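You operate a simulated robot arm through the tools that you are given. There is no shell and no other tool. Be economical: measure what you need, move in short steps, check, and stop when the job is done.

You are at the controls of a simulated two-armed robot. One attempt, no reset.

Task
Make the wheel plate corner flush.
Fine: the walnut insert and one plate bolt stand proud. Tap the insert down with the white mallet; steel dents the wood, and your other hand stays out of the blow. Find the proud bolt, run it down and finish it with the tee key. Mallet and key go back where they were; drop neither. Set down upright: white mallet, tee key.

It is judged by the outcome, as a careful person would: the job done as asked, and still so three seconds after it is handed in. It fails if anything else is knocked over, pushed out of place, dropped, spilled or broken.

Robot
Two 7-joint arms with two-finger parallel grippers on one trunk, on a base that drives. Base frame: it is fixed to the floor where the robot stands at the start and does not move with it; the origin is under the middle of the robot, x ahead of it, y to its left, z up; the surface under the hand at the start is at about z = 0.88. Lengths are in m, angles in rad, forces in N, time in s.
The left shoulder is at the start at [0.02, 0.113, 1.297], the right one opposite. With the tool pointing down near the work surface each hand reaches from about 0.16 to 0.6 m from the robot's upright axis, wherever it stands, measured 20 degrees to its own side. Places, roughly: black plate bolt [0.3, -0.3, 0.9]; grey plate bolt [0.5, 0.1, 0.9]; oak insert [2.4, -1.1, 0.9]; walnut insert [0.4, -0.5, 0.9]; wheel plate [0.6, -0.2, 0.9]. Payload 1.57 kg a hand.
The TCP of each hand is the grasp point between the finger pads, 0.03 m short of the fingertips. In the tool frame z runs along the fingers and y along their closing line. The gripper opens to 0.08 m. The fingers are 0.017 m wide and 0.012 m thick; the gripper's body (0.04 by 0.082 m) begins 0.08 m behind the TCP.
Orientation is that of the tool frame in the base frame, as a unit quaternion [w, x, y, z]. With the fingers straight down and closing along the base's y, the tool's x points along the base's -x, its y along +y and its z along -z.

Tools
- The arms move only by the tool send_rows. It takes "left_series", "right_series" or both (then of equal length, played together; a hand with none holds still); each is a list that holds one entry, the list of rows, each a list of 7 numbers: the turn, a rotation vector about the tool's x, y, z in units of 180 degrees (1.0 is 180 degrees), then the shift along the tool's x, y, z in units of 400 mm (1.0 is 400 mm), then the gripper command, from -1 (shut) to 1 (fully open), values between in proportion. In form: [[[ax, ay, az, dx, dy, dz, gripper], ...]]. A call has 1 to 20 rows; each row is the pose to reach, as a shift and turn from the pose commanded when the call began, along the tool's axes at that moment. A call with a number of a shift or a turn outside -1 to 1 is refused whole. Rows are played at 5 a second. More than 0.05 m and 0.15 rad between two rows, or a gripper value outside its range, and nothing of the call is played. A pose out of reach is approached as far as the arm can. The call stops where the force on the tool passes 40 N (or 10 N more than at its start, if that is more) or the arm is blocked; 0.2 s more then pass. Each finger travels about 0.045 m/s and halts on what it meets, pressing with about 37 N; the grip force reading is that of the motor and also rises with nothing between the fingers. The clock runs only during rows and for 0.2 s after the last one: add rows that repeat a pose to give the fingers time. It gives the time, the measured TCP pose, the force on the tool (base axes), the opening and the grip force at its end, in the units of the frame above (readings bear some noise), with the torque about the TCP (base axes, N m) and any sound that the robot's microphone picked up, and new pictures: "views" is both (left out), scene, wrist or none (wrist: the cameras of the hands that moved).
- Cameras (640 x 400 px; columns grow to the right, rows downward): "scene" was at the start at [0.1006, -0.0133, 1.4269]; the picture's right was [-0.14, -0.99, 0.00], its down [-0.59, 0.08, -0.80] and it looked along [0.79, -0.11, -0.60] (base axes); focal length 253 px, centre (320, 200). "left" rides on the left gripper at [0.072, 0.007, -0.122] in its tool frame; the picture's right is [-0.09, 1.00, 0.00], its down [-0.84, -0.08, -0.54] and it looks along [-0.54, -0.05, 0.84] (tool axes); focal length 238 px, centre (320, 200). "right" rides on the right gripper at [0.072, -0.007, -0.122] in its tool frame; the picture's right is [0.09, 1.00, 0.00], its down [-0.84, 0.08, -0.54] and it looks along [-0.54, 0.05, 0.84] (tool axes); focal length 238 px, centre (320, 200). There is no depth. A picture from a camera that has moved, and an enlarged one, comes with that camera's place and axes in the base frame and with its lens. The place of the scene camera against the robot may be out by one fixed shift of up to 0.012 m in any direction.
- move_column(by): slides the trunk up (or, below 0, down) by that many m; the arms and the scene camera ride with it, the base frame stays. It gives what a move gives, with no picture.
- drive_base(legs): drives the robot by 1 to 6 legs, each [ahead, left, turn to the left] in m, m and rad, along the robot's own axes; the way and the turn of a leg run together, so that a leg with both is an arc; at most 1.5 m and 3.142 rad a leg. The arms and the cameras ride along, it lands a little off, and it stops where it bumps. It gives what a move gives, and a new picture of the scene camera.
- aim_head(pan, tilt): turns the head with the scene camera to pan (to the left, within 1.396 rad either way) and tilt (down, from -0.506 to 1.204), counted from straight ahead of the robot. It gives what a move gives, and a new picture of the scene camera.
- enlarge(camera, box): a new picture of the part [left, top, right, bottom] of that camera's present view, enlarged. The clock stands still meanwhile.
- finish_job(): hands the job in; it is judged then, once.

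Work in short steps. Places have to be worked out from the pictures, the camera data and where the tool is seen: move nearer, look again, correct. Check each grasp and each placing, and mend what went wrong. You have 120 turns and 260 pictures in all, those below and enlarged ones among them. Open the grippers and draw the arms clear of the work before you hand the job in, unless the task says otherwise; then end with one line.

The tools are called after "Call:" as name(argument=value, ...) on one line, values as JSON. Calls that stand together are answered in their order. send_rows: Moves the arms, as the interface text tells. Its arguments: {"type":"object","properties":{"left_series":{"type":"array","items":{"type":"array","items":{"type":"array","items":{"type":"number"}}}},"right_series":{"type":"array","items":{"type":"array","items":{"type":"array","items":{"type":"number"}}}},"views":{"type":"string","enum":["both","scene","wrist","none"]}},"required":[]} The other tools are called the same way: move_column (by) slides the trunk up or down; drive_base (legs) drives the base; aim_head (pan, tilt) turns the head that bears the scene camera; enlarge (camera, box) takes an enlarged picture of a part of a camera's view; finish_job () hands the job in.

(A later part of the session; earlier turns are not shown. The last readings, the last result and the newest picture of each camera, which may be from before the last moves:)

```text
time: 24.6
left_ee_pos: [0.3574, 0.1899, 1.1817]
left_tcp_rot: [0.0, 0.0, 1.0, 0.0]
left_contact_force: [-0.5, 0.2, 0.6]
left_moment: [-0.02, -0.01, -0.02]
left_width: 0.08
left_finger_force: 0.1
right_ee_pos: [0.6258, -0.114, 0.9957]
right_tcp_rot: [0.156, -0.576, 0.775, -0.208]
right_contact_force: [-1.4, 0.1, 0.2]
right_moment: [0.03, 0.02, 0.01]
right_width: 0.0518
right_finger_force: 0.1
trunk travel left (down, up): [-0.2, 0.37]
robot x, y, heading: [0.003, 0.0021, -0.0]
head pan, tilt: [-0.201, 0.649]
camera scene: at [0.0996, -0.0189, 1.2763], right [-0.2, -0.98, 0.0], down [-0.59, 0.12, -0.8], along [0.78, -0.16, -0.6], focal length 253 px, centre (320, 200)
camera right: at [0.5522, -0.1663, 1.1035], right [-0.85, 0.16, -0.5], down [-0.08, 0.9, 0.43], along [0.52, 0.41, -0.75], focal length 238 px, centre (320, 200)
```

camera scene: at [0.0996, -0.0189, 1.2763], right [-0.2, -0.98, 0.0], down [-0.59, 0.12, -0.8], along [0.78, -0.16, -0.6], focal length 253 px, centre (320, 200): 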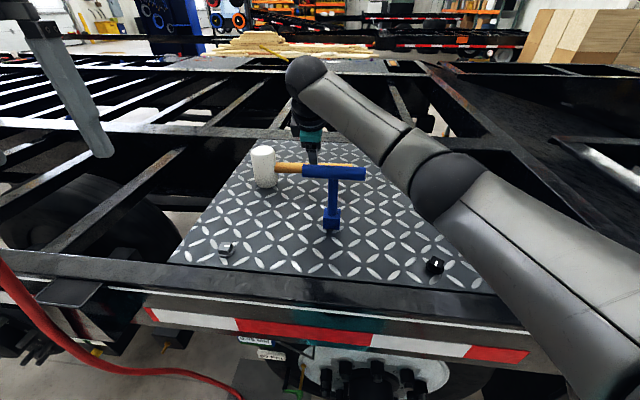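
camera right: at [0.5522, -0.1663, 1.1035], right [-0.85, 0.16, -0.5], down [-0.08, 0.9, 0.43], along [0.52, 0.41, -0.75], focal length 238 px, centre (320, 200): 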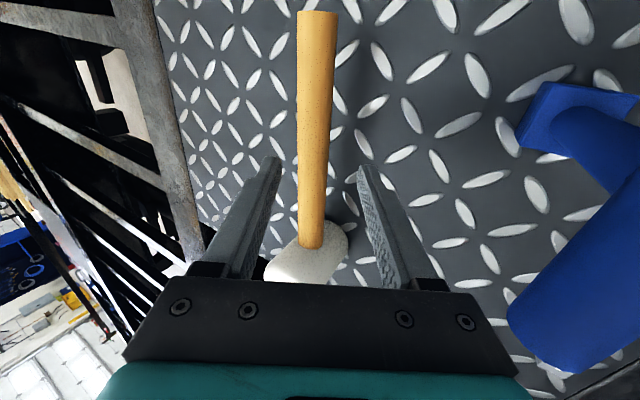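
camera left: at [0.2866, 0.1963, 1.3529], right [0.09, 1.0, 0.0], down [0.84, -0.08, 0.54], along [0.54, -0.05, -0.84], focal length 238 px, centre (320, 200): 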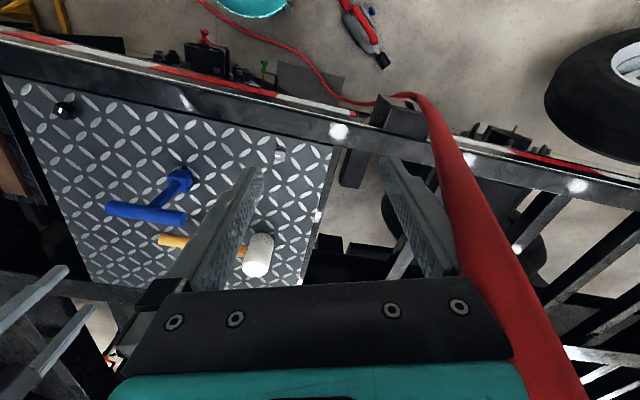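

The handle is centred and reachable. I'll advance 6.5 cm while shifting 2 cm towards the head.

Call:
send_rows(right_series=[[[0, 0, 0, -0.025, -0.01, 0.04, 0.3], [0, 0, 0, -0.05, -0.012, 0.08, 0.3], [0, 0, 0, -0.05, -0.015, 0.12, 0.3], [0, 0, 0, -0.05, -0.015, 0.1625, 0.3]]], views="wrist")

```text
time: 25.6
left_ee_pos: [0.3581, 0.19, 1.1813]
left_tcp_rot: [0.0, -0.001, 1.0, -0.001]
left_contact_force: [-0.4, -1.0, 0.0]
left_moment: [-0.04, -0.02, 0.01]
left_width: 0.0799
left_finger_force: 0.0
right_ee_pos: [0.668, -0.1054, 0.9414]
right_tcp_rot: [0.156, -0.577, 0.774, -0.208]
right_contact_force: [-0.6, -0.1, 0.2]
right_moment: [0.0, -0.01, 0.0]
right_width: 0.052
right_finger_force: 0.0
trunk travel left (down, up): [-0.2, 0.37]
robot x, y, heading: [-0.0016, 0.0027, -0.004]
head pan, tilt: [-0.201, 0.649]
camera right: at [0.5949, -0.1576, 1.0499], right [-0.85, 0.16, -0.5], down [-0.08, 0.9, 0.43], along [0.52, 0.41, -0.75], focal length 238 px, centre (320, 200)
```

right: 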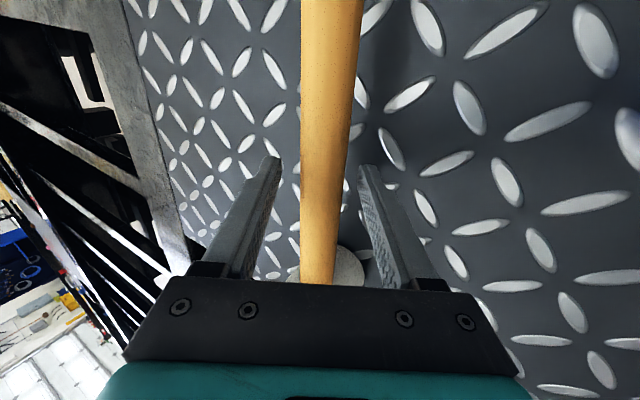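

The handle lies between the pads, about 1 cm ahead of the TCP. I'll ease in 8 mm and close.

Call:
send_rows(right_series=[[[0, 0, 0, 0, 0, 0.02, 0.3], [0, 0, 0, 0, 0, 0.02, -0.1], [0, 0, 0, 0, 0, 0.02, -0.5], [0, 0, 0, 0, 0, 0.02, -1], [0, 0, 0, 0, 0, 0.02, -1], [0, 0, 0, 0, 0, 0.02, -1]]], views="both")

```text
time: 27.0
left_ee_pos: [0.3579, 0.1896, 1.1828]
left_tcp_rot: [0.0, 0.0, 1.0, 0.0]
left_contact_force: [-0.2, 0.5, 0.0]
left_moment: [-0.01, 0.03, 0.0]
left_width: 0.0801
left_finger_force: 0.1
right_ee_pos: [0.6712, -0.1067, 0.9353]
right_tcp_rot: [0.154, -0.576, 0.776, -0.208]
right_contact_force: [-1.4, 0.6, 0.6]
right_moment: [-0.26, 0.12, 0.12]
right_width: 0.0282
right_finger_force: 37.2
trunk travel left (down, up): [-0.2, 0.37]
robot x, y, heading: [0.0023, -0.0008, 0.005]
head pan, tilt: [-0.201, 0.649]
camera scene: at [0.0995, -0.0188, 1.2763], right [-0.2, -0.98, 0.0], down [-0.59, 0.12, -0.8], along [0.78, -0.16, -0.6], focal length 253 px, centre (320, 200)
camera right: at [0.5985, -0.159, 1.043], right [-0.85, 0.16, -0.5], down [-0.08, 0.9, 0.43], along [0.52, 0.41, -0.75], focal length 238 px, centre (320, 200)
```

scene: 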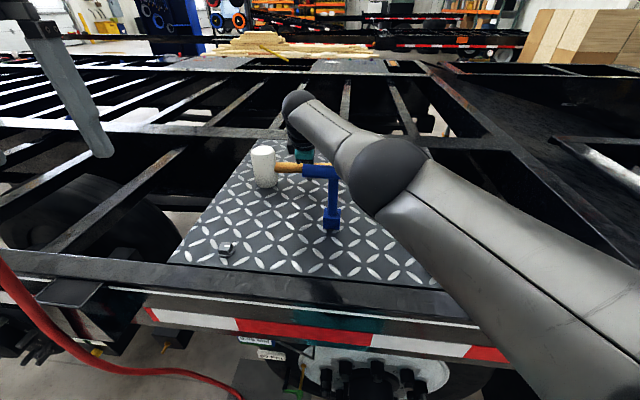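
right: 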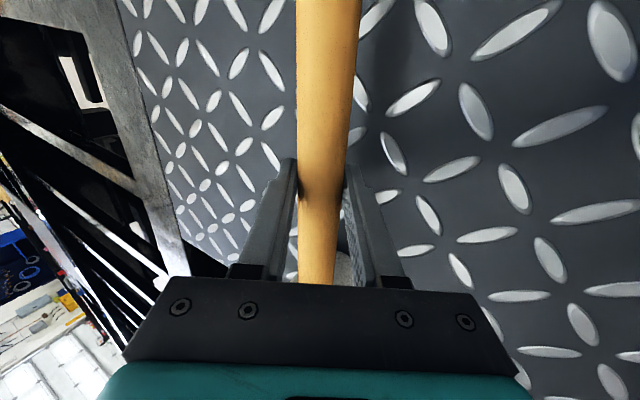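

Gripped at 28 mm width with 37 N; the grasp pose is recorded for the return. Now I lift 12 cm straight up.

Call:
send_rows(right_series=[[[0, 0, 0, 0, -0.025, -0.0433, -1], [0, 0, 0, 0, -0.0625, -0.108, -1], [0, 0, 0, 0, -0.1, -0.173, -1], [0, 0, 0, 0, -0.15, -0.26, -1], [0, 0, 0, 0, -0.15, -0.26, -1]]], views="both")

```text
time: 28.2
left_ee_pos: [0.3569, 0.1906, 1.1817]
left_tcp_rot: [0.0, 0.0, 1.0, 0.0]
left_contact_force: [0.8, -0.4, -0.4]
left_moment: [-0.02, 0.0, 0.03]
left_width: 0.08
left_finger_force: 0.1
right_ee_pos: [0.6659, -0.1095, 1.0529]
right_tcp_rot: [0.155, -0.576, 0.775, -0.207]
right_contact_force: [-0.2, -0.5, -0.5]
right_moment: [-0.03, 0.01, 0.0]
right_width: 0.0001
right_finger_force: 21.7
right hand out of reach, approached as far as the arm can: row 4, 5
trunk travel left (down, up): [-0.2, 0.37]
robot x, y, heading: [-0.0001, 0.0012, 0.002]
head pan, tilt: [-0.201, 0.649]
camera scene: at [0.0996, -0.0189, 1.2763], right [-0.2, -0.98, 0.0], down [-0.59, 0.12, -0.8], along [0.78, -0.16, -0.6], focal length 253 px, centre (320, 200)
camera right: at [0.5927, -0.1615, 1.162], right [-0.85, 0.16, -0.5], down [-0.08, 0.9, 0.43], along [0.52, 0.41, -0.75], focal length 238 px, centre (320, 200)
```

scene: 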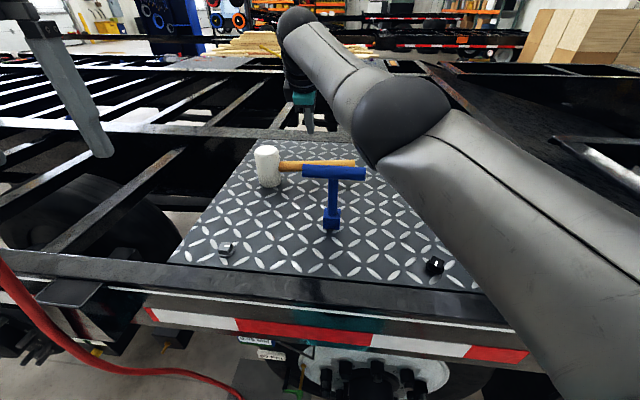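
right: 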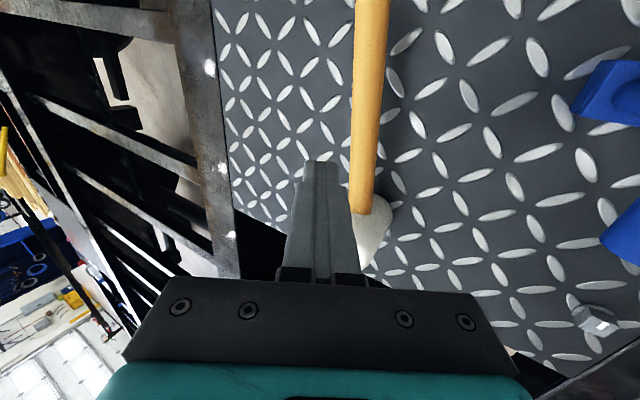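

The handle slipped out of the jaws, probably rotated out by the head's weight, since I held it mid-handle. The mallet is still upright, shifted by about 1 cm. I'll back off, open and look again so I can grip right beside the head.

Call:
send_rows(right_series=[[[0, 0, 0, -0.02, 0.05, 0, -1], [0, 0, 0, -0.04, 0.1, 0, 0.0], [0, 0, 0, -0.07, 0.141, 0.014, 0.3], [0, 0, 0, -0.07, 0.141, 0.014, 0.3], [0, 0, 0, -0.07, 0.141, 0.014, 0.3]]], views="both")

Call:
enlarge(camera="scene", box=[230, 130, 390, 240])

```text
time: 29.4
left_ee_pos: [0.3568, 0.1892, 1.1817]
left_tcp_rot: [0.0, -0.001, 1.0, 0.0]
left_contact_force: [0.1, 0.1, -0.2]
left_moment: [0.01, 0.0, -0.02]
left_width: 0.0801
left_finger_force: 0.1
right_ee_pos: [0.6303, -0.0697, 1.0192]
right_tcp_rot: [0.155, -0.576, 0.775, -0.208]
right_contact_force: [0.1, -0.9, -0.5]
right_moment: [-0.01, 0.03, -0.01]
right_width: 0.0518
right_finger_force: 0.1
trunk travel left (down, up): [-0.2, 0.37]
robot x, y, heading: [-0.0012, 0.0003, -0.003]
head pan, tilt: [-0.201, 0.649]
camera scene: at [0.0994, -0.0188, 1.2763], right [-0.2, -0.98, 0.0], down [-0.59, 0.12, -0.8], along [0.78, -0.16, -0.6], focal length 253 px, centre (320, 200)
camera right: at [0.5561, -0.1212, 1.1281], right [-0.85, 0.16, -0.5], down [-0.08, 0.9, 0.43], along [0.52, 0.41, -0.75], focal length 238 px, centre (320, 200)
```

scene: 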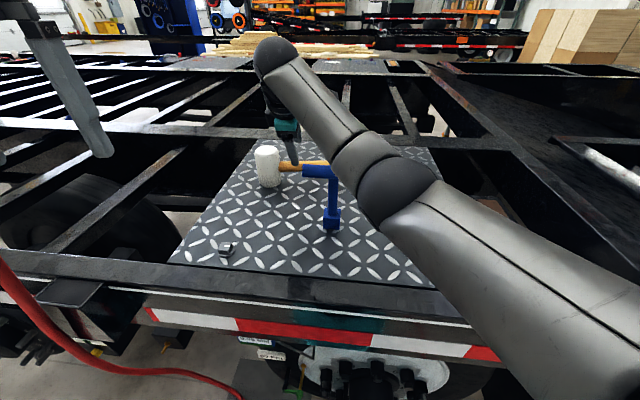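
right: 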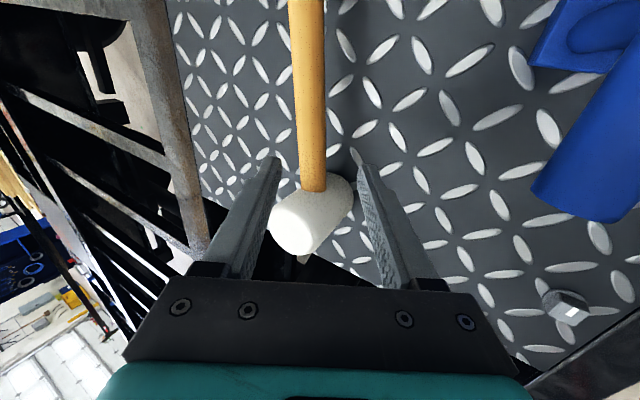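

```text
3.64 times, centred on (310, 185) of scene
camera zoom: at [0.0994, -0.0188, 1.2763], right [-0.2, -0.98, 0.0], down [-0.59, 0.12, -0.8], along [0.78, -0.16, -0.6], focal length 921 px, centre (356, 254)
```

zoom: 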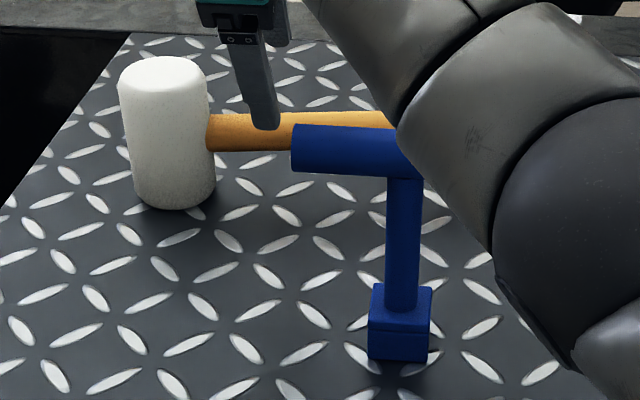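

Now the mallet is turned about 7.5° and the near-head grip is just out of reach, so a small forward drive is needed. I'll retract the hand up, then look down at the base clearance.

Call:
send_rows(right_series=[[[0, 0, 0, 0, 0.0, -0.1, 0.3], [0, 0, 0, 0, 0.05, -0.2, 0.3], [0, 0, 0, 0, 0.1, -0.3, 0.3]]], views="none")

Call:
aim_head(pan=-0.1, tilt=1.2)

```text
time: 30.2
left_ee_pos: [0.3575, 0.1896, 1.1814]
left_tcp_rot: [0.0, 0.0, 1.0, 0.0]
left_contact_force: [0.2, 0.5, 0.0]
left_moment: [0.03, 0.02, 0.02]
left_width: 0.0804
left_finger_force: 0.0
right_ee_pos: [0.5388, -0.0433, 1.1025]
right_tcp_rot: [0.154, -0.575, 0.776, -0.209]
right_contact_force: [0.0, 0.5, -0.1]
right_moment: [-0.03, -0.02, -0.01]
right_width: 0.0522
right_finger_force: 0.0
trunk travel left (down, up): [-0.2, 0.37]
robot x, y, heading: [-0.0015, 0.0004, -0.001]
head pan, tilt: [-0.201, 0.649]
```

```text
time: 31.2
left_ee_pos: [0.358, 0.1901, 1.1821]
left_tcp_rot: [0.001, 0.0, 1.0, 0.0]
left_contact_force: [0.5, -0.1, 0.4]
left_moment: [-0.02, 0.04, 0.02]
left_width: 0.08
left_finger_force: 0.1
right_ee_pos: [0.5392, -0.043, 1.1023]
right_tcp_rot: [0.155, -0.575, 0.776, -0.207]
right_contact_force: [-0.2, 0.7, -0.7]
right_moment: [0.0, 0.0, -0.01]
right_width: 0.0519
right_finger_force: 0.0
trunk travel left (down, up): [-0.2, 0.37]
robot x, y, heading: [0.0028, -0.0006, 0.0]
head pan, tilt: [-0.099, 1.201]
camera scene: at [0.0701, -0.0071, 1.236], right [-0.1, -0.99, 0.0], down [-0.93, 0.09, -0.36], along [0.36, -0.04, -0.93], focal length 253 px, centre (320, 200)
```

scene: 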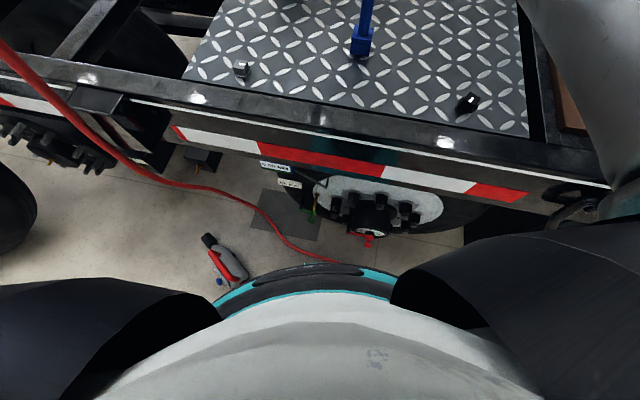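

I'll enlarge the base front to judge whether a small drive would disturb the hose or hub.

Call:
enlarge(camera="scene", box=[180, 160, 480, 320])

```text
2.13 times, centred on (330, 240) of scene
camera zoom: at [0.0701, -0.0071, 1.236], right [-0.1, -0.99, 0.0], down [-0.93, 0.09, -0.36], along [0.36, -0.04, -0.93], focal length 540 px, centre (299, 115)
```

zoom: 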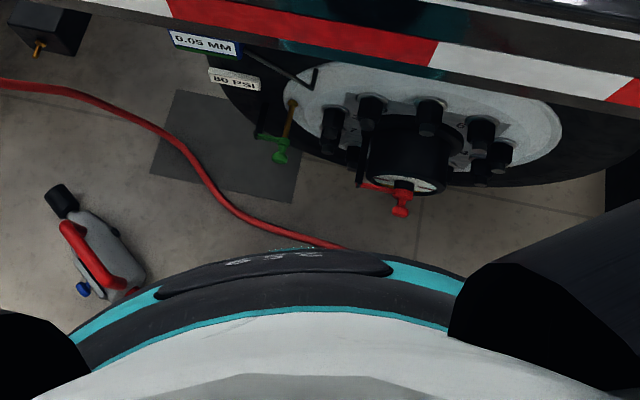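

The base seems to have around 8 cm of clearance to the hub, with the floor items well off to the side. I'll creep forward 6 cm; it stops if it bumps.

Call:
drive_base(legs=[[0.06, 0, 0]])

```text
time: 32.2
left_ee_pos: [0.4196, 0.1903, 1.18]
left_tcp_rot: [0.0, 0.001, 1.0, 0.0]
left_contact_force: [-0.2, 0.3, -0.4]
left_moment: [0.0, 0.04, 0.01]
left_width: 0.0801
left_finger_force: 0.0
right_ee_pos: [0.6003, -0.0419, 1.1015]
right_tcp_rot: [0.154, -0.576, 0.775, -0.207]
right_contact_force: [0.4, -0.1, -0.1]
right_moment: [-0.02, -0.01, -0.02]
right_width: 0.052
right_finger_force: 0.2
trunk travel left (down, up): [-0.2, 0.37]
robot x, y, heading: [0.0609, -0.0015, -0.004]
head pan, tilt: [-0.099, 1.201]
camera scene: at [0.131, -0.007, 1.2359], right [-0.1, -1.0, 0.0], down [-0.93, 0.09, -0.36], along [0.36, -0.04, -0.93], focal length 253 px, centre (320, 200)
```

scene: 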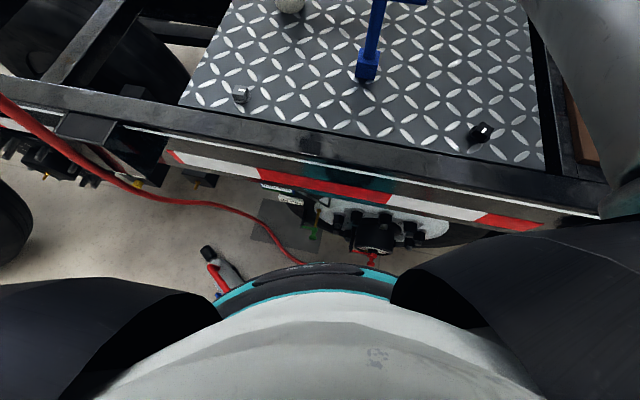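

No bump. I'll raise the column 6 cm for forearm clearance over the key, and look ahead again.

Call:
move_column(by=0.06)

Call:
aim_head(pan=-0.2, tilt=0.7)

Call:
send_rows(right_series=[[[0, -0.005, -0.008, -0.012, 0.018, 0.087, 0.2], [0, -0.009, -0.015, -0.023, 0.036, 0.173, 0.1], [0, -0.013, -0.022, -0.034, 0.053, 0.26, 0.1], [0, -0.017, -0.03, -0.046, 0.071, 0.346, 0.1], [0, -0.0214, -0.037, -0.057, 0.089, 0.433, 0.1]]], views="both")

```text
time: 33.2
left_ee_pos: [0.4178, 0.1902, 1.2412]
left_tcp_rot: [0.0, 0.0, 1.0, 0.0]
left_contact_force: [-0.2, -0.2, -0.4]
left_moment: [-0.01, -0.03, 0.01]
left_width: 0.08
left_finger_force: 0.0
right_ee_pos: [0.6004, -0.0415, 1.1641]
right_tcp_rot: [0.155, -0.576, 0.775, -0.209]
right_contact_force: [-0.1, 0.6, 0.3]
right_moment: [-0.01, -0.02, 0.0]
right_width: 0.052
right_finger_force: 0.0
trunk travel left (down, up): [-0.26, 0.31]
robot x, y, heading: [0.062, -0.0001, -0.005]
head pan, tilt: [-0.099, 1.201]
```

```text
time: 34.1
left_ee_pos: [0.4182, 0.1893, 1.2413]
left_tcp_rot: [0.0, 0.0, 1.0, 0.0]
left_contact_force: [0.4, 1.3, -0.9]
left_moment: [-0.02, 0.0, 0.01]
left_width: 0.0798
left_finger_force: 0.0
right_ee_pos: [0.599, -0.0421, 1.1622]
right_tcp_rot: [0.155, -0.576, 0.775, -0.209]
right_contact_force: [0.1, -0.5, -0.5]
right_moment: [0.0, -0.03, -0.02]
right_width: 0.052
right_finger_force: 0.1
trunk travel left (down, up): [-0.26, 0.31]
robot x, y, heading: [0.0588, 0.0001, 0.002]
head pan, tilt: [-0.201, 0.7]
camera scene: at [0.1577, -0.0184, 1.3319], right [-0.2, -0.98, 0.0], down [-0.63, 0.13, -0.76], along [0.75, -0.15, -0.64], focal length 253 px, centre (320, 200)
```

scene: 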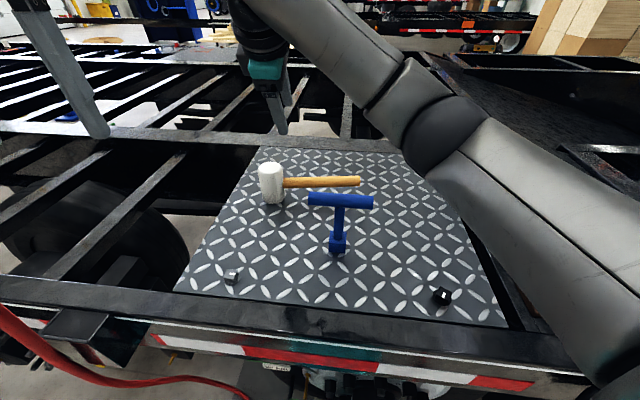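

```text
time: 35.3
left_ee_pos: [0.4186, 0.1901, 1.2407]
left_tcp_rot: [0.0, 0.0, 1.0, 0.0]
left_contact_force: [-0.4, 0.4, 0.4]
left_moment: [0.02, 0.04, -0.02]
left_width: 0.08
left_finger_force: 0.1
right_ee_pos: [0.6588, -0.0369, 0.9935]
right_tcp_rot: [0.168, -0.627, 0.734, -0.197]
right_contact_force: [0.1, -0.3, -0.5]
right_moment: [0.0, -0.01, -0.06]
right_width: 0.0444
right_finger_force: 0.1
trunk travel left (down, up): [-0.26, 0.31]
robot x, y, heading: [0.0602, 0.0004, 0.002]
head pan, tilt: [-0.201, 0.7]
camera scene: at [0.158, -0.0184, 1.332], right [-0.2, -0.98, 0.0], down [-0.63, 0.13, -0.76], along [0.75, -0.15, -0.64], focal length 253 px, centre (320, 200)
camera right: at [0.5936, -0.0985, 1.1029], right [-0.87, 0.04, -0.5], down [-0.2, 0.88, 0.43], along [0.46, 0.47, -0.75], focal length 238 px, centre (320, 200)
```

scene: 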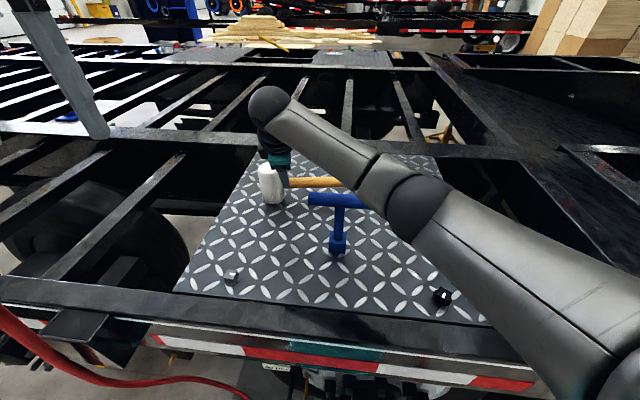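
right: 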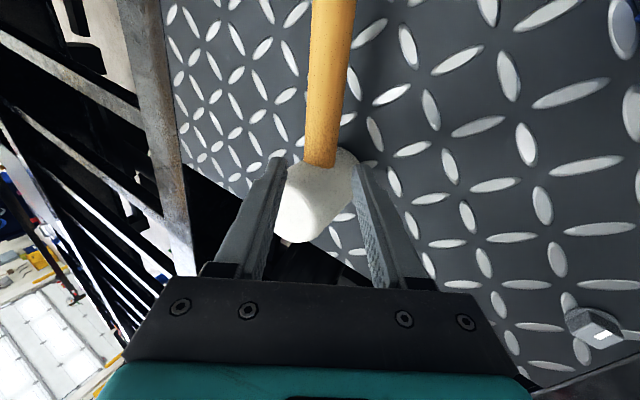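

The handle is aligned with the tool and the head junction is 15 mm from the grip line. I'll advance 7.1 cm with a narrower opening.

Call:
send_rows(right_series=[[[0, 0, 0, 0, 0, 0.05, 0], [0, 0, 0, 0, 0, 0.1, 0], [0, 0, 0, 0, 0, 0.14, 0], [0, 0, 0, 0, 0, 0.1775, 0]]], views="wrist")

```text
time: 36.3
left_ee_pos: [0.4179, 0.19, 1.2427]
left_tcp_rot: [-0.001, 0.0, 1.0, 0.0]
left_contact_force: [0.7, 0.3, 1.1]
left_moment: [-0.03, -0.03, -0.05]
left_width: 0.08
left_finger_force: 0.0
right_ee_pos: [0.6948, -0.0429, 0.9346]
right_tcp_rot: [0.168, -0.626, 0.736, -0.197]
right_contact_force: [0.4, 0.2, 0.2]
right_moment: [0.0, -0.03, -0.03]
right_width: 0.0399
right_finger_force: 0.0
trunk travel left (down, up): [-0.26, 0.31]
robot x, y, heading: [0.0618, 0.0003, 0.0]
head pan, tilt: [-0.201, 0.7]
camera right: at [0.6288, -0.1036, 1.0417], right [-0.87, 0.05, -0.5], down [-0.2, 0.88, 0.43], along [0.46, 0.47, -0.75], focal length 238 px, centre (320, 200)
```

right: 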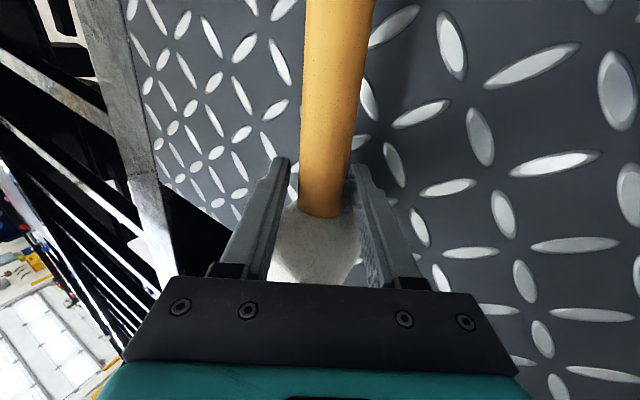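

The handle is between the pads right beside the head. Closing now.

Call:
send_rows(right_series=[[[0, 0, 0, 0, 0, 0.01, 0], [0, 0, 0, 0, 0, 0.01, -0.5], [0, 0, 0, 0, 0, 0.01, -1], [0, 0, 0, 0, 0, 0.01, -1], [0, 0, 0, 0, 0, 0.01, -1]]], views="wrist")

```text
time: 37.5
left_ee_pos: [0.4184, 0.1895, 1.241]
left_tcp_rot: [0.0, 0.0, 1.0, -0.001]
left_contact_force: [0.2, -0.3, 0.0]
left_moment: [0.01, 0.03, -0.01]
left_width: 0.0801
left_finger_force: 0.0
right_ee_pos: [0.6965, -0.0428, 0.9304]
right_tcp_rot: [0.168, -0.627, 0.734, -0.198]
right_contact_force: [0.4, -1.1, -0.3]
right_moment: [-0.18, -0.03, 0.0]
right_width: 0.0275
right_finger_force: 36.8
trunk travel left (down, up): [-0.26, 0.31]
robot x, y, heading: [0.0596, 0.0004, -0.001]
head pan, tilt: [-0.201, 0.7]
camera right: at [0.6309, -0.1041, 1.0387], right [-0.87, 0.05, -0.5], down [-0.2, 0.88, 0.43], along [0.46, 0.47, -0.75], focal length 238 px, centre (320, 200)
```

right: 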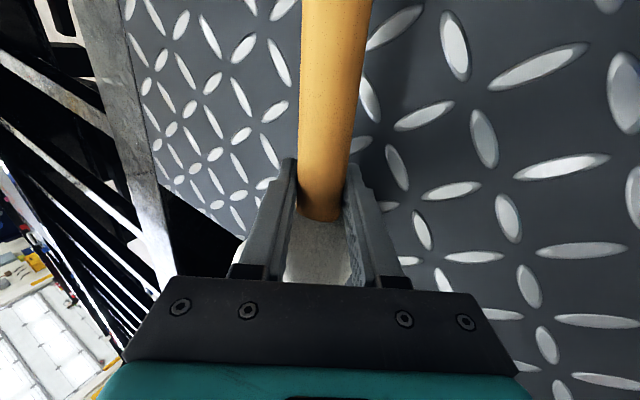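

Gripped at 27.5 mm. I'll lift gently by 3 cm and check.

Call:
send_rows(right_series=[[[0, 0, 0, 0, -0.006, -0.011, -1], [0, 0, 0, 0, -0.0125, -0.0217, -1], [0, 0, 0, 0, -0.019, -0.033, -1], [0, 0, 0, 0, -0.025, -0.0433, -1], [0, 0, 0, 0, -0.0375, -0.065, -1], [0, 0, 0, 0, -0.0375, -0.065, -1]]], views="both")

```text
time: 38.9
left_ee_pos: [0.4178, 0.1897, 1.2414]
left_tcp_rot: [0.001, -0.001, 1.0, 0.0]
left_contact_force: [0.7, 0.0, 0.2]
left_moment: [0.0, -0.01, 0.0]
left_width: 0.0796
left_finger_force: 0.2
right_ee_pos: [0.6969, -0.0425, 0.9588]
right_tcp_rot: [0.169, -0.627, 0.734, -0.198]
right_contact_force: [-0.1, 0.5, -4.3]
right_moment: [-0.14, -0.01, 0.0]
right_width: 0.0275
right_finger_force: 37.0
trunk travel left (down, up): [-0.26, 0.31]
robot x, y, heading: [0.0595, -0.0022, -0.0]
head pan, tilt: [-0.201, 0.7]
camera scene: at [0.1583, -0.0184, 1.3319], right [-0.2, -0.98, 0.0], down [-0.63, 0.13, -0.76], along [0.75, -0.15, -0.64], focal length 253 px, centre (320, 200)
camera right: at [0.6306, -0.1039, 1.069], right [-0.87, 0.05, -0.5], down [-0.2, 0.88, 0.43], along [0.46, 0.47, -0.75], focal length 238 px, centre (320, 200)
```

scene: 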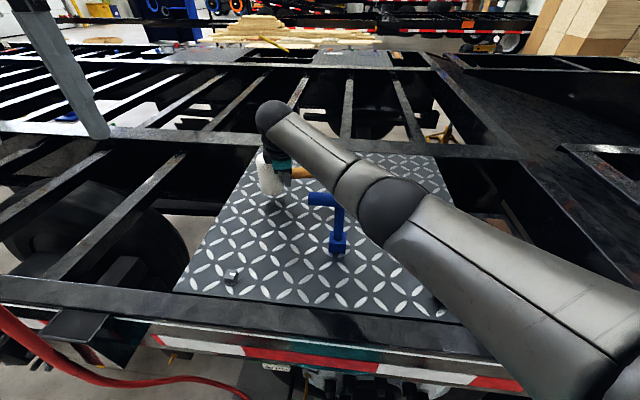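
right: 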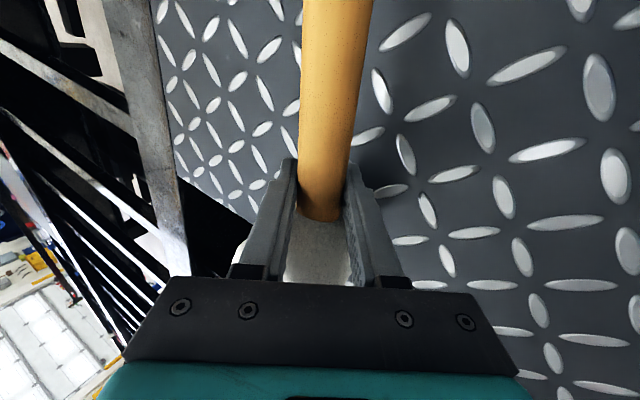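

The mallet is held firmly at about 0.45 kg with a low moment. I'll continue the lift to z≈1.13 so it clears the key.

Call:
send_rows(right_series=[[[0, 0, 0, 0, -0.03, -0.052, -1], [0, 0, 0, 0, -0.066, -0.115, -1], [0, 0, 0, 0, -0.103, -0.178, -1], [0, 0, 0, 0, -0.14, -0.242, -1], [0, 0, 0, 0, -0.176, -0.305, -1], [0, 0, 0, 0, -0.2125, -0.368, -1]]], views="none")

```text
time: 40.3
left_ee_pos: [0.4169, 0.1893, 1.2426]
left_tcp_rot: [-0.001, 0.0, 1.0, 0.0]
left_contact_force: [-0.1, 0.2, 0.3]
left_moment: [0.02, -0.01, 0.03]
left_width: 0.0801
left_finger_force: 0.1
right_ee_pos: [0.6955, -0.044, 1.1306]
right_tcp_rot: [0.169, -0.626, 0.735, -0.197]
right_contact_force: [1.0, 0.4, -4.8]
right_moment: [-0.18, 0.03, 0.01]
right_width: 0.0271
right_finger_force: 37.1
trunk travel left (down, up): [-0.26, 0.31]
robot x, y, heading: [0.0615, 0.002, -0.0]
head pan, tilt: [-0.201, 0.7]
```

Next, half of the carry towards the insert with 30° of yaw.

Call:
send_rows(right_series=[[[0, 0.0104, 0.018, 0.0786, 0.0366, -0.0211, -1], [0, 0.0208, 0.0361, 0.157, 0.0733, -0.0423, -1], [0, 0.0312, 0.0541, 0.236, 0.11, -0.0634, -1], [0, 0.0417, 0.0722, 0.3145, 0.1465, -0.0845, -1], [0, 0.0521, 0.0902, 0.393, 0.183, -0.1056, -1], [0, 0.0625, 0.1083, 0.472, 0.22, -0.1268, -1], [0, 0.0729, 0.1263, 0.55, 0.2564, -0.148, -1], [0, 0.0833, 0.1444, 0.629, 0.293, -0.169, -1]]], views="scene")

```text
time: 42.1
left_ee_pos: [0.4185, 0.189, 1.2418]
left_tcp_rot: [0.0, 0.0, 1.0, -0.001]
left_contact_force: [0.5, -1.0, 1.0]
left_moment: [0.04, -0.03, -0.02]
left_width: 0.0798
left_finger_force: 0.0
right_ee_pos: [0.5224, -0.2697, 1.1291]
right_tcp_rot: [0.112, -0.414, 0.873, -0.233]
right_contact_force: [0.8, -0.6, -4.0]
right_moment: [-0.12, 0.08, 0.01]
right_width: 0.0274
right_finger_force: 37.4
trunk travel left (down, up): [-0.26, 0.31]
robot x, y, heading: [0.0593, -0.003, -0.003]
head pan, tilt: [-0.201, 0.7]
camera scene: at [0.1576, -0.0192, 1.332], right [-0.2, -0.98, 0.0], down [-0.63, 0.13, -0.77], along [0.75, -0.15, -0.64], focal length 253 px, centre (320, 200)
```

scene: 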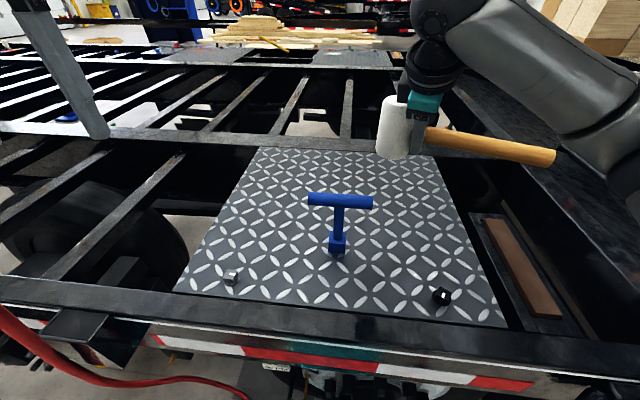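

Carrying well. Next I do the second half, to hover the head above the insert centre at about (0.40, -0.495).

Call:
send_rows(right_series=[[[0, 0.0093, 0.016, 0.0806, 0.0, 0.0, -1], [0, 0.0185, 0.0321, 0.161, 0.0, 0.01, -1], [0, 0.0278, 0.0481, 0.242, 0.01, 0.03, -1], [0, 0.037, 0.0642, 0.322, 0.02, 0.06, -1], [0, 0.0463, 0.0802, 0.403, 0.03, 0.1, -1], [0, 0.0555, 0.0963, 0.483, 0.04, 0.14, -1], [0, 0.0648, 0.1123, 0.564, 0.05, 0.18, -1], [0, 0.074, 0.1284, 0.645, 0.06, 0.215, -1], [0, 0.0833, 0.1444, 0.725, 0.071, 0.248, -1]]], views="both")

```text
time: 44.1
left_ee_pos: [0.4182, 0.189, 1.2421]
left_tcp_rot: [0.0, 0.0, 1.0, 0.0]
left_contact_force: [0.1, -0.5, 0.9]
left_moment: [0.01, -0.06, -0.01]
left_width: 0.0802
left_finger_force: 0.1
right_ee_pos: [0.3594, -0.5099, 1.0304]
right_tcp_rot: [0.048, -0.175, 0.95, -0.254]
right_contact_force: [-0.6, 0.2, -5.4]
right_moment: [-0.07, 0.14, 0.0]
right_width: 0.0273
right_finger_force: 36.7
trunk travel left (down, up): [-0.26, 0.31]
robot x, y, heading: [0.0617, -0.0038, 0.002]
head pan, tilt: [-0.201, 0.7]
camera scene: at [0.1577, -0.0191, 1.332], right [-0.2, -0.98, 0.0], down [-0.63, 0.13, -0.76], along [0.75, -0.15, -0.64], focal length 253 px, centre (320, 200)
camera right: at [0.272, -0.4839, 1.1379], right [-0.39, 0.77, -0.5], down [0.66, 0.61, 0.43], along [0.64, -0.16, -0.75], focal length 238 px, centre (320, 200)
```

scene: 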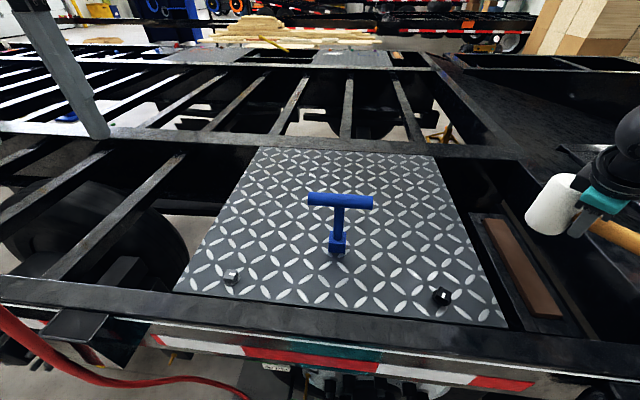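
right: 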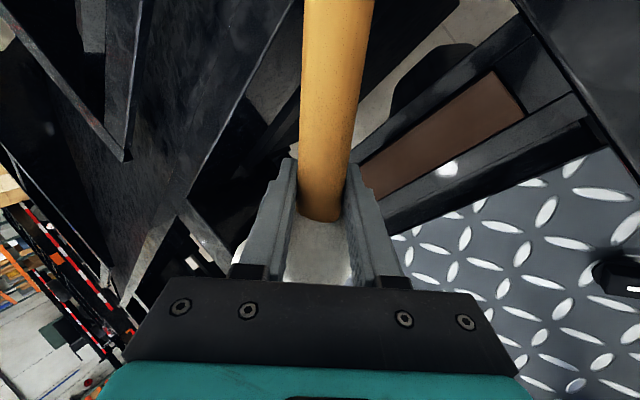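

The head is centred over the insert. I'll lower 6 cm to hover just above it and check the gap.

Call:
send_rows(right_series=[[[0, 0, 0, 0, 0.025, 0.0433, -1], [0, 0, 0, 0, 0.05, 0.0866, -1], [0, 0, 0, 0, 0.075, 0.13, -1]]], views="scene")

Call:
aim_head(pan=-0.75, tilt=0.75)

Call:
enlarge(camera="scene", box=[260, 120, 460, 270])

```text
time: 44.9
left_ee_pos: [0.4176, 0.1883, 1.2419]
left_tcp_rot: [0.0, 0.0, 1.0, 0.001]
left_contact_force: [0.1, -0.7, 0.5]
left_moment: [0.02, 0.03, -0.03]
left_width: 0.0801
left_finger_force: 0.1
right_ee_pos: [0.3595, -0.5105, 0.9686]
right_tcp_rot: [0.048, -0.176, 0.95, -0.254]
right_contact_force: [0.1, 1.0, -4.6]
right_moment: [-0.03, 0.18, 0.01]
right_width: 0.0273
right_finger_force: 36.8
trunk travel left (down, up): [-0.26, 0.31]
robot x, y, heading: [0.0602, 0.0007, 0.001]
head pan, tilt: [-0.201, 0.7]
camera scene: at [0.1581, -0.019, 1.3319], right [-0.2, -0.98, 0.0], down [-0.63, 0.13, -0.76], along [0.75, -0.15, -0.64], focal length 253 px, centre (320, 200)
```

scene: 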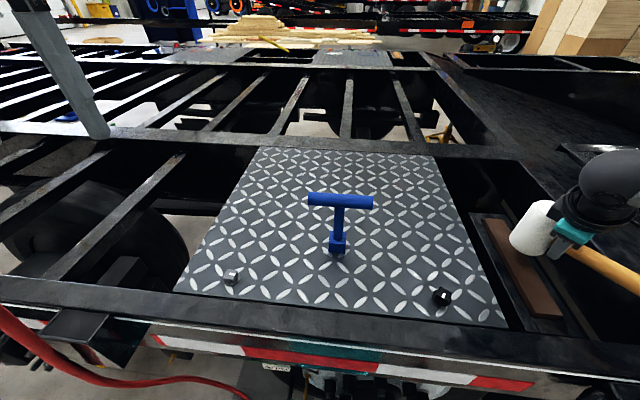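

```text
time: 45.9
left_ee_pos: [0.4178, 0.19, 1.2414]
left_tcp_rot: [-0.001, 0.0, 1.0, 0.0]
left_contact_force: [0.1, -0.1, 0.6]
left_moment: [-0.01, 0.01, 0.0]
left_width: 0.08
left_finger_force: 0.1
right_ee_pos: [0.3598, -0.5095, 0.9695]
right_tcp_rot: [0.047, -0.175, 0.95, -0.255]
right_contact_force: [0.7, -0.1, -4.7]
right_moment: [-0.03, 0.17, -0.01]
right_width: 0.0273
right_finger_force: 36.7
trunk travel left (down, up): [-0.26, 0.31]
robot x, y, heading: [0.0607, -0.0008, -0.001]
head pan, tilt: [-0.75, 0.75]
camera scene: at [0.1354, -0.0583, 1.3277], right [-0.68, -0.73, 0.0], down [-0.5, 0.46, -0.73], along [0.54, -0.5, -0.68], focal length 253 px, centre (320, 200)
```

scene: 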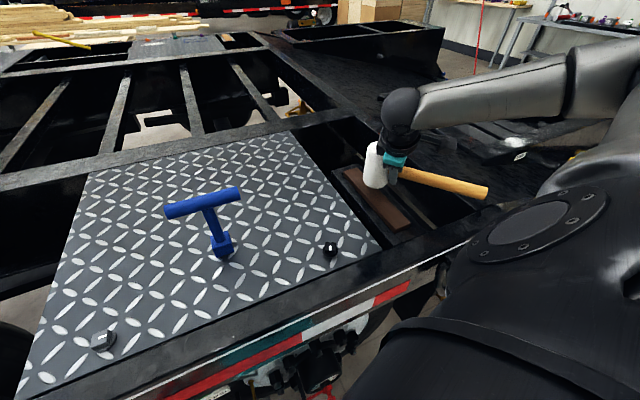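

```text
2.67 times, centred on (360, 195) of scene
camera zoom: at [0.1354, -0.0583, 1.3277], right [-0.68, -0.73, 0.0], down [-0.5, 0.46, -0.73], along [0.54, -0.5, -0.68], focal length 676 px, centre (213, 213)
```

zoom: 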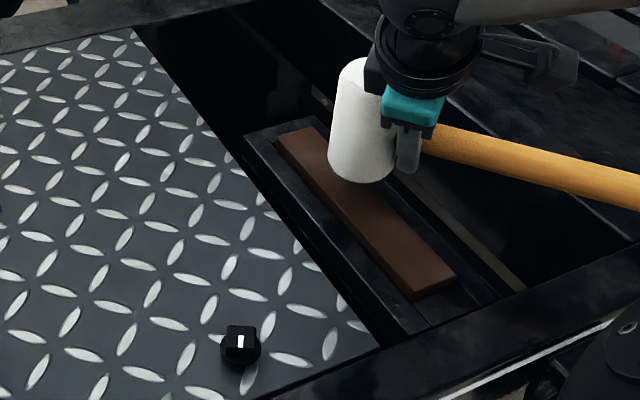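

This is a clear side view: the insert stands proud fairly evenly, with the mallet about 2 cm above its middle and the left hand well away. I'll do a first moderate tap with immediate rebound.

Call:
send_rows(right_series=[[[0, 0, 0, 0, 0.0125, 0.0217, -1], [0, 0, 0, 0, 0.05, 0.0866, -1], [0, 0, 0, 0, 0.02, 0.035, -1], [0, 0, 0, 0, 0, 0, -1]]], views="scene")

Call:
enlarge(camera="scene", box=[260, 120, 460, 270])

```text
time: 46.9
left_ee_pos: [0.4176, 0.1896, 1.241]
left_tcp_rot: [-0.001, 0.0, 1.0, 0.0]
left_contact_force: [-0.6, -0.1, -0.4]
left_moment: [-0.04, 0.0, -0.02]
left_width: 0.0801
left_finger_force: 0.1
right_ee_pos: [0.3594, -0.5112, 0.9688]
right_tcp_rot: [0.047, -0.175, 0.95, -0.253]
right_contact_force: [0.9, -0.2, -5.0]
right_moment: [-0.07, 0.18, -0.05]
right_width: 0.0273
right_finger_force: 37.3
trunk travel left (down, up): [-0.26, 0.31]
robot x, y, heading: [0.0588, -0.0006, -0.001]
head pan, tilt: [-0.75, 0.75]
camera scene: at [0.1354, -0.0584, 1.3277], right [-0.68, -0.73, 0.0], down [-0.5, 0.47, -0.73], along [0.53, -0.5, -0.68], focal length 253 px, centre (320, 200)
```

scene: 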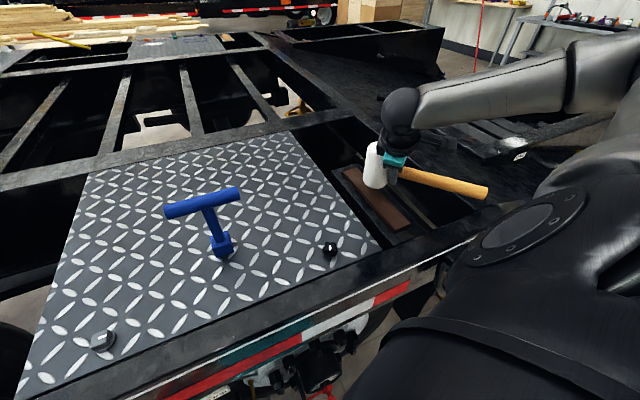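

```text
2.67 times, centred on (360, 195) of scene
camera zoom: at [0.1354, -0.0584, 1.3277], right [-0.68, -0.73, 0.0], down [-0.5, 0.47, -0.73], along [0.53, -0.5, -0.68], focal length 676 px, centre (213, 213)
```

zoom: 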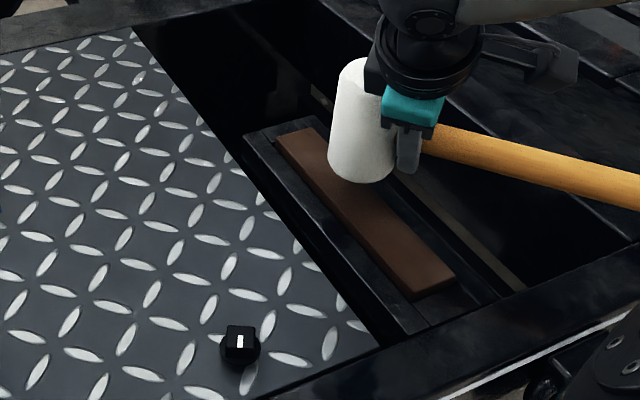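

No contact was felt at a 4 cm stroke. I'll do a slow probing descent to find the insert top.

Call:
send_rows(right_series=[[[0, 0, 0, 0, 0.025, 0.0433, -1], [0, 0, 0, 0, 0.05, 0.0866, -1], [0, 0, 0, 0, 0.055, 0.0953, -1], [0, 0, 0, 0, 0.06, 0.104, -1], [0, 0, 0, 0, 0.06, 0.104, -1]]], views="scene")

Call:
enlarge(camera="scene", box=[260, 120, 460, 270])

```text
time: 47.8
left_ee_pos: [0.4167, 0.1894, 1.2421]
left_tcp_rot: [0.0, 0.0, 1.0, 0.0]
left_contact_force: [-0.2, -0.1, -0.3]
left_moment: [0.03, 0.05, 0.0]
left_width: 0.0801
left_finger_force: 0.0
right_ee_pos: [0.3636, -0.5155, 0.9334]
right_tcp_rot: [0.055, -0.173, 0.947, -0.266]
right_contact_force: [-4.1, 2.7, 13.5]
right_moment: [0.16, -0.05, 0.05]
right_width: 0.0277
right_finger_force: 37.4
trunk travel left (down, up): [-0.26, 0.31]
robot x, y, heading: [0.0621, 0.0024, 0.002]
head pan, tilt: [-0.75, 0.75]
stopped in row 4 (right hand): the force on the tool passed its limit at 43 N (the readings are from after the stop); the commanded pose is now the measured one
camera scene: at [0.1341, -0.057, 1.3278], right [-0.68, -0.73, 0.0], down [-0.5, 0.46, -0.73], along [0.53, -0.5, -0.68], focal length 253 px, centre (320, 200)
```

scene: 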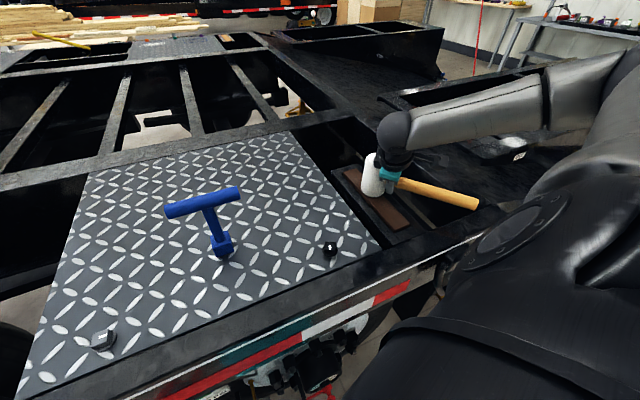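

```text
2.67 times, centred on (360, 195) of scene
camera zoom: at [0.1341, -0.057, 1.3278], right [-0.68, -0.73, 0.0], down [-0.5, 0.46, -0.73], along [0.53, -0.5, -0.68], focal length 676 px, centre (213, 213)
```

zoom: 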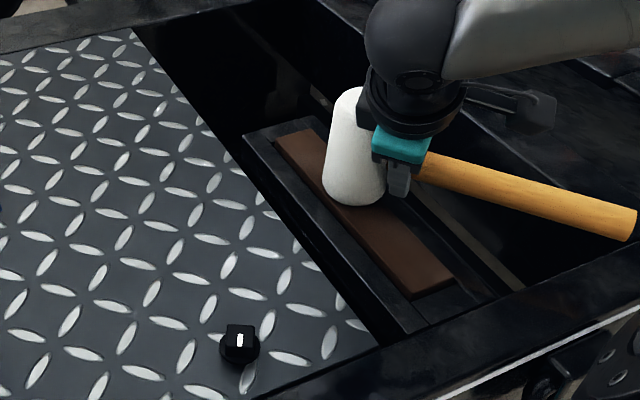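

Contact came at TCP z≈0.933, with over 40 N in a slow press. Now a proper tap: raise 5 cm and strike quickly, then rebound.

Call:
send_rows(right_series=[[[-0.004, 0, 0, 0, -0.039, -0.064, -1], [-0.008, 0, 0, 0, -0.072, -0.117, -1], [-0.008, 0, 0, 0, -0.072, -0.117, -1], [-0.008, 0, 0, 0, -0.013, -0.021, -1], [-0.008, 0, 0, 0, 0.016, 0.026, -1], [-0.008, 0, 0, 0, -0.05, -0.08, -1], [-0.008, 0, 0, 0, -0.072, -0.117, -1]]], views="none")

Call:
enlarge(camera="scene", box=[260, 120, 460, 270])

```text
time: 49.4
left_ee_pos: [0.4176, 0.1894, 1.2417]
left_tcp_rot: [0.0, 0.0, 1.0, 0.0]
left_contact_force: [-0.4, -0.3, 0.0]
left_moment: [0.02, -0.01, -0.02]
left_width: 0.0797
left_finger_force: 0.1
right_ee_pos: [0.3636, -0.5149, 0.9857]
right_tcp_rot: [0.05, -0.174, 0.951, -0.249]
right_contact_force: [0.0, -0.5, -4.5]
right_moment: [-0.09, 0.15, 0.04]
right_width: 0.0274
right_finger_force: 36.5
trunk travel left (down, up): [-0.26, 0.31]
robot x, y, heading: [0.0578, 0.0045, 0.001]
head pan, tilt: [-0.75, 0.75]
```

```text
2.67 times, centred on (360, 195) of scene
camera zoom: at [0.1356, -0.0588, 1.3276], right [-0.68, -0.73, 0.0], down [-0.5, 0.47, -0.73], along [0.53, -0.5, -0.68], focal length 676 px, centre (213, 213)
```

zoom: 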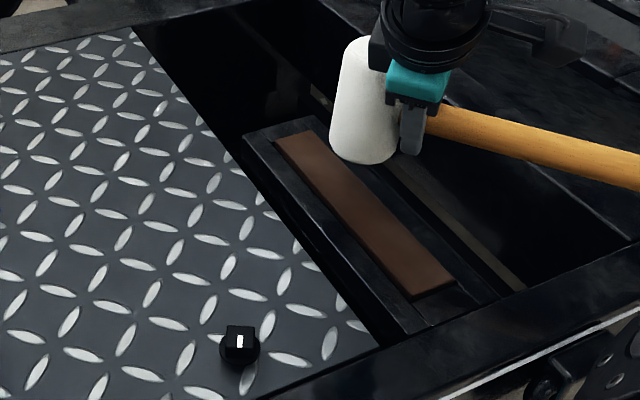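

The insert went down noticeably. I'll look closer at what remains.

Call:
enlarge(camera="scene", box=[320, 155, 420, 245])

```text
4.44 times, centred on (370, 200) of scene
camera zoom: at [0.1356, -0.0588, 1.3276], right [-0.68, -0.73, 0.0], down [-0.5, 0.47, -0.73], along [0.53, -0.5, -0.68], focal length 1126 px, centre (98, 200)
```

zoom: 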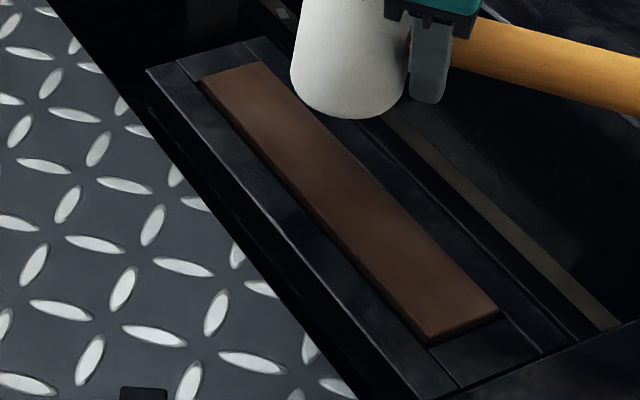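

About 3–4 mm remains. A second tap of the same kind, a bit deeper.

Call:
send_rows(right_series=[[[0, 0, 0, 0, 0.0368, 0.0652, -1], [0, 0, 0, 0, 0.086, 0.152, -1], [0, 0, 0, 0, 0.03, 0.053, -1], [0, 0, 0, 0, 0, 0, -1]]], views="none")

Call:
enlarge(camera="scene", box=[320, 155, 420, 245])

```text
time: 50.4
left_ee_pos: [0.4169, 0.1886, 1.2424]
left_tcp_rot: [0.0, 0.0, 1.0, 0.0]
left_contact_force: [0.9, -0.7, -0.4]
left_moment: [-0.01, 0.0, 0.01]
left_width: 0.0801
left_finger_force: 0.0
right_ee_pos: [0.3634, -0.5168, 0.986]
right_tcp_rot: [0.05, -0.174, 0.951, -0.251]
right_contact_force: [-1.7, -0.3, -6.3]
right_moment: [-0.07, 0.19, 0.0]
right_width: 0.0276
right_finger_force: 37.1
trunk travel left (down, up): [-0.26, 0.31]
robot x, y, heading: [0.0593, 0.0034, 0.003]
head pan, tilt: [-0.75, 0.75]
```

```text
4.44 times, centred on (370, 200) of scene
camera zoom: at [0.1353, -0.0584, 1.3277], right [-0.68, -0.73, 0.0], down [-0.5, 0.47, -0.73], along [0.53, -0.5, -0.68], focal length 1126 px, centre (98, 200)
```

zoom: 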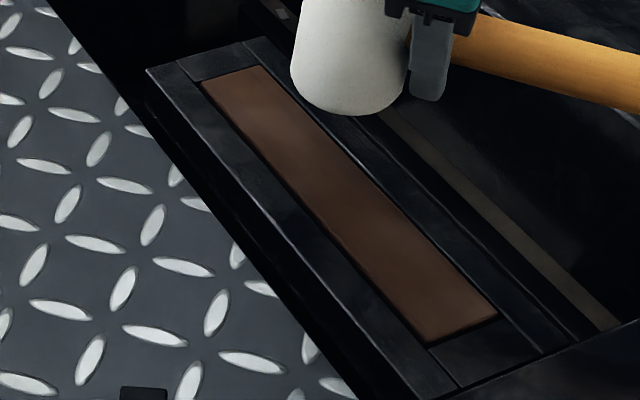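

It's nearly flush. I'll zoom tight on both ends to judge the remaining step.

Call:
enlarge(camera="scene", box=[385, 205, 425, 235])

Call:
enlarge(camera="scene", box=[335, 160, 375, 190])

```text
13.33 times, centred on (405, 220) of scene
camera zoom: at [0.1353, -0.0584, 1.3277], right [-0.68, -0.73, 0.0], down [-0.5, 0.47, -0.73], along [0.53, -0.5, -0.68], focal length 3378 px, centre (-813, -67)
```

zoom: 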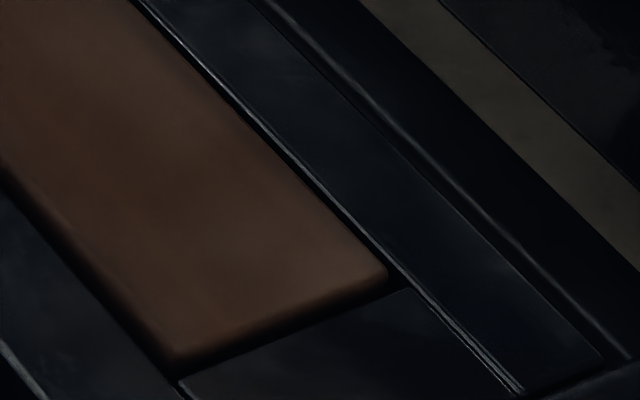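

```text
13.33 times, centred on (355, 175) of scene
camera zoom: at [0.1353, -0.0584, 1.3277], right [-0.68, -0.73, 0.0], down [-0.5, 0.47, -0.73], along [0.53, -0.5, -0.68], focal length 3378 px, centre (-147, 533)
```

zoom: 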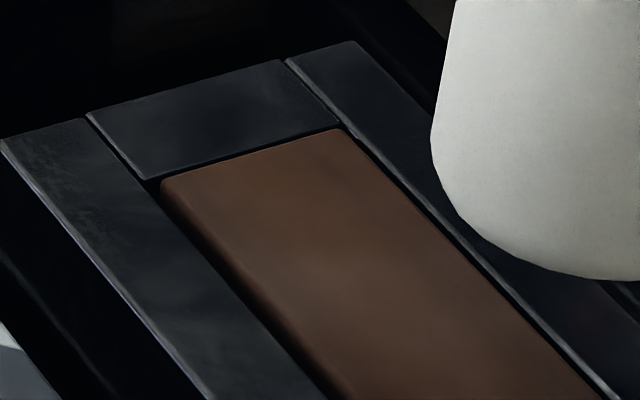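

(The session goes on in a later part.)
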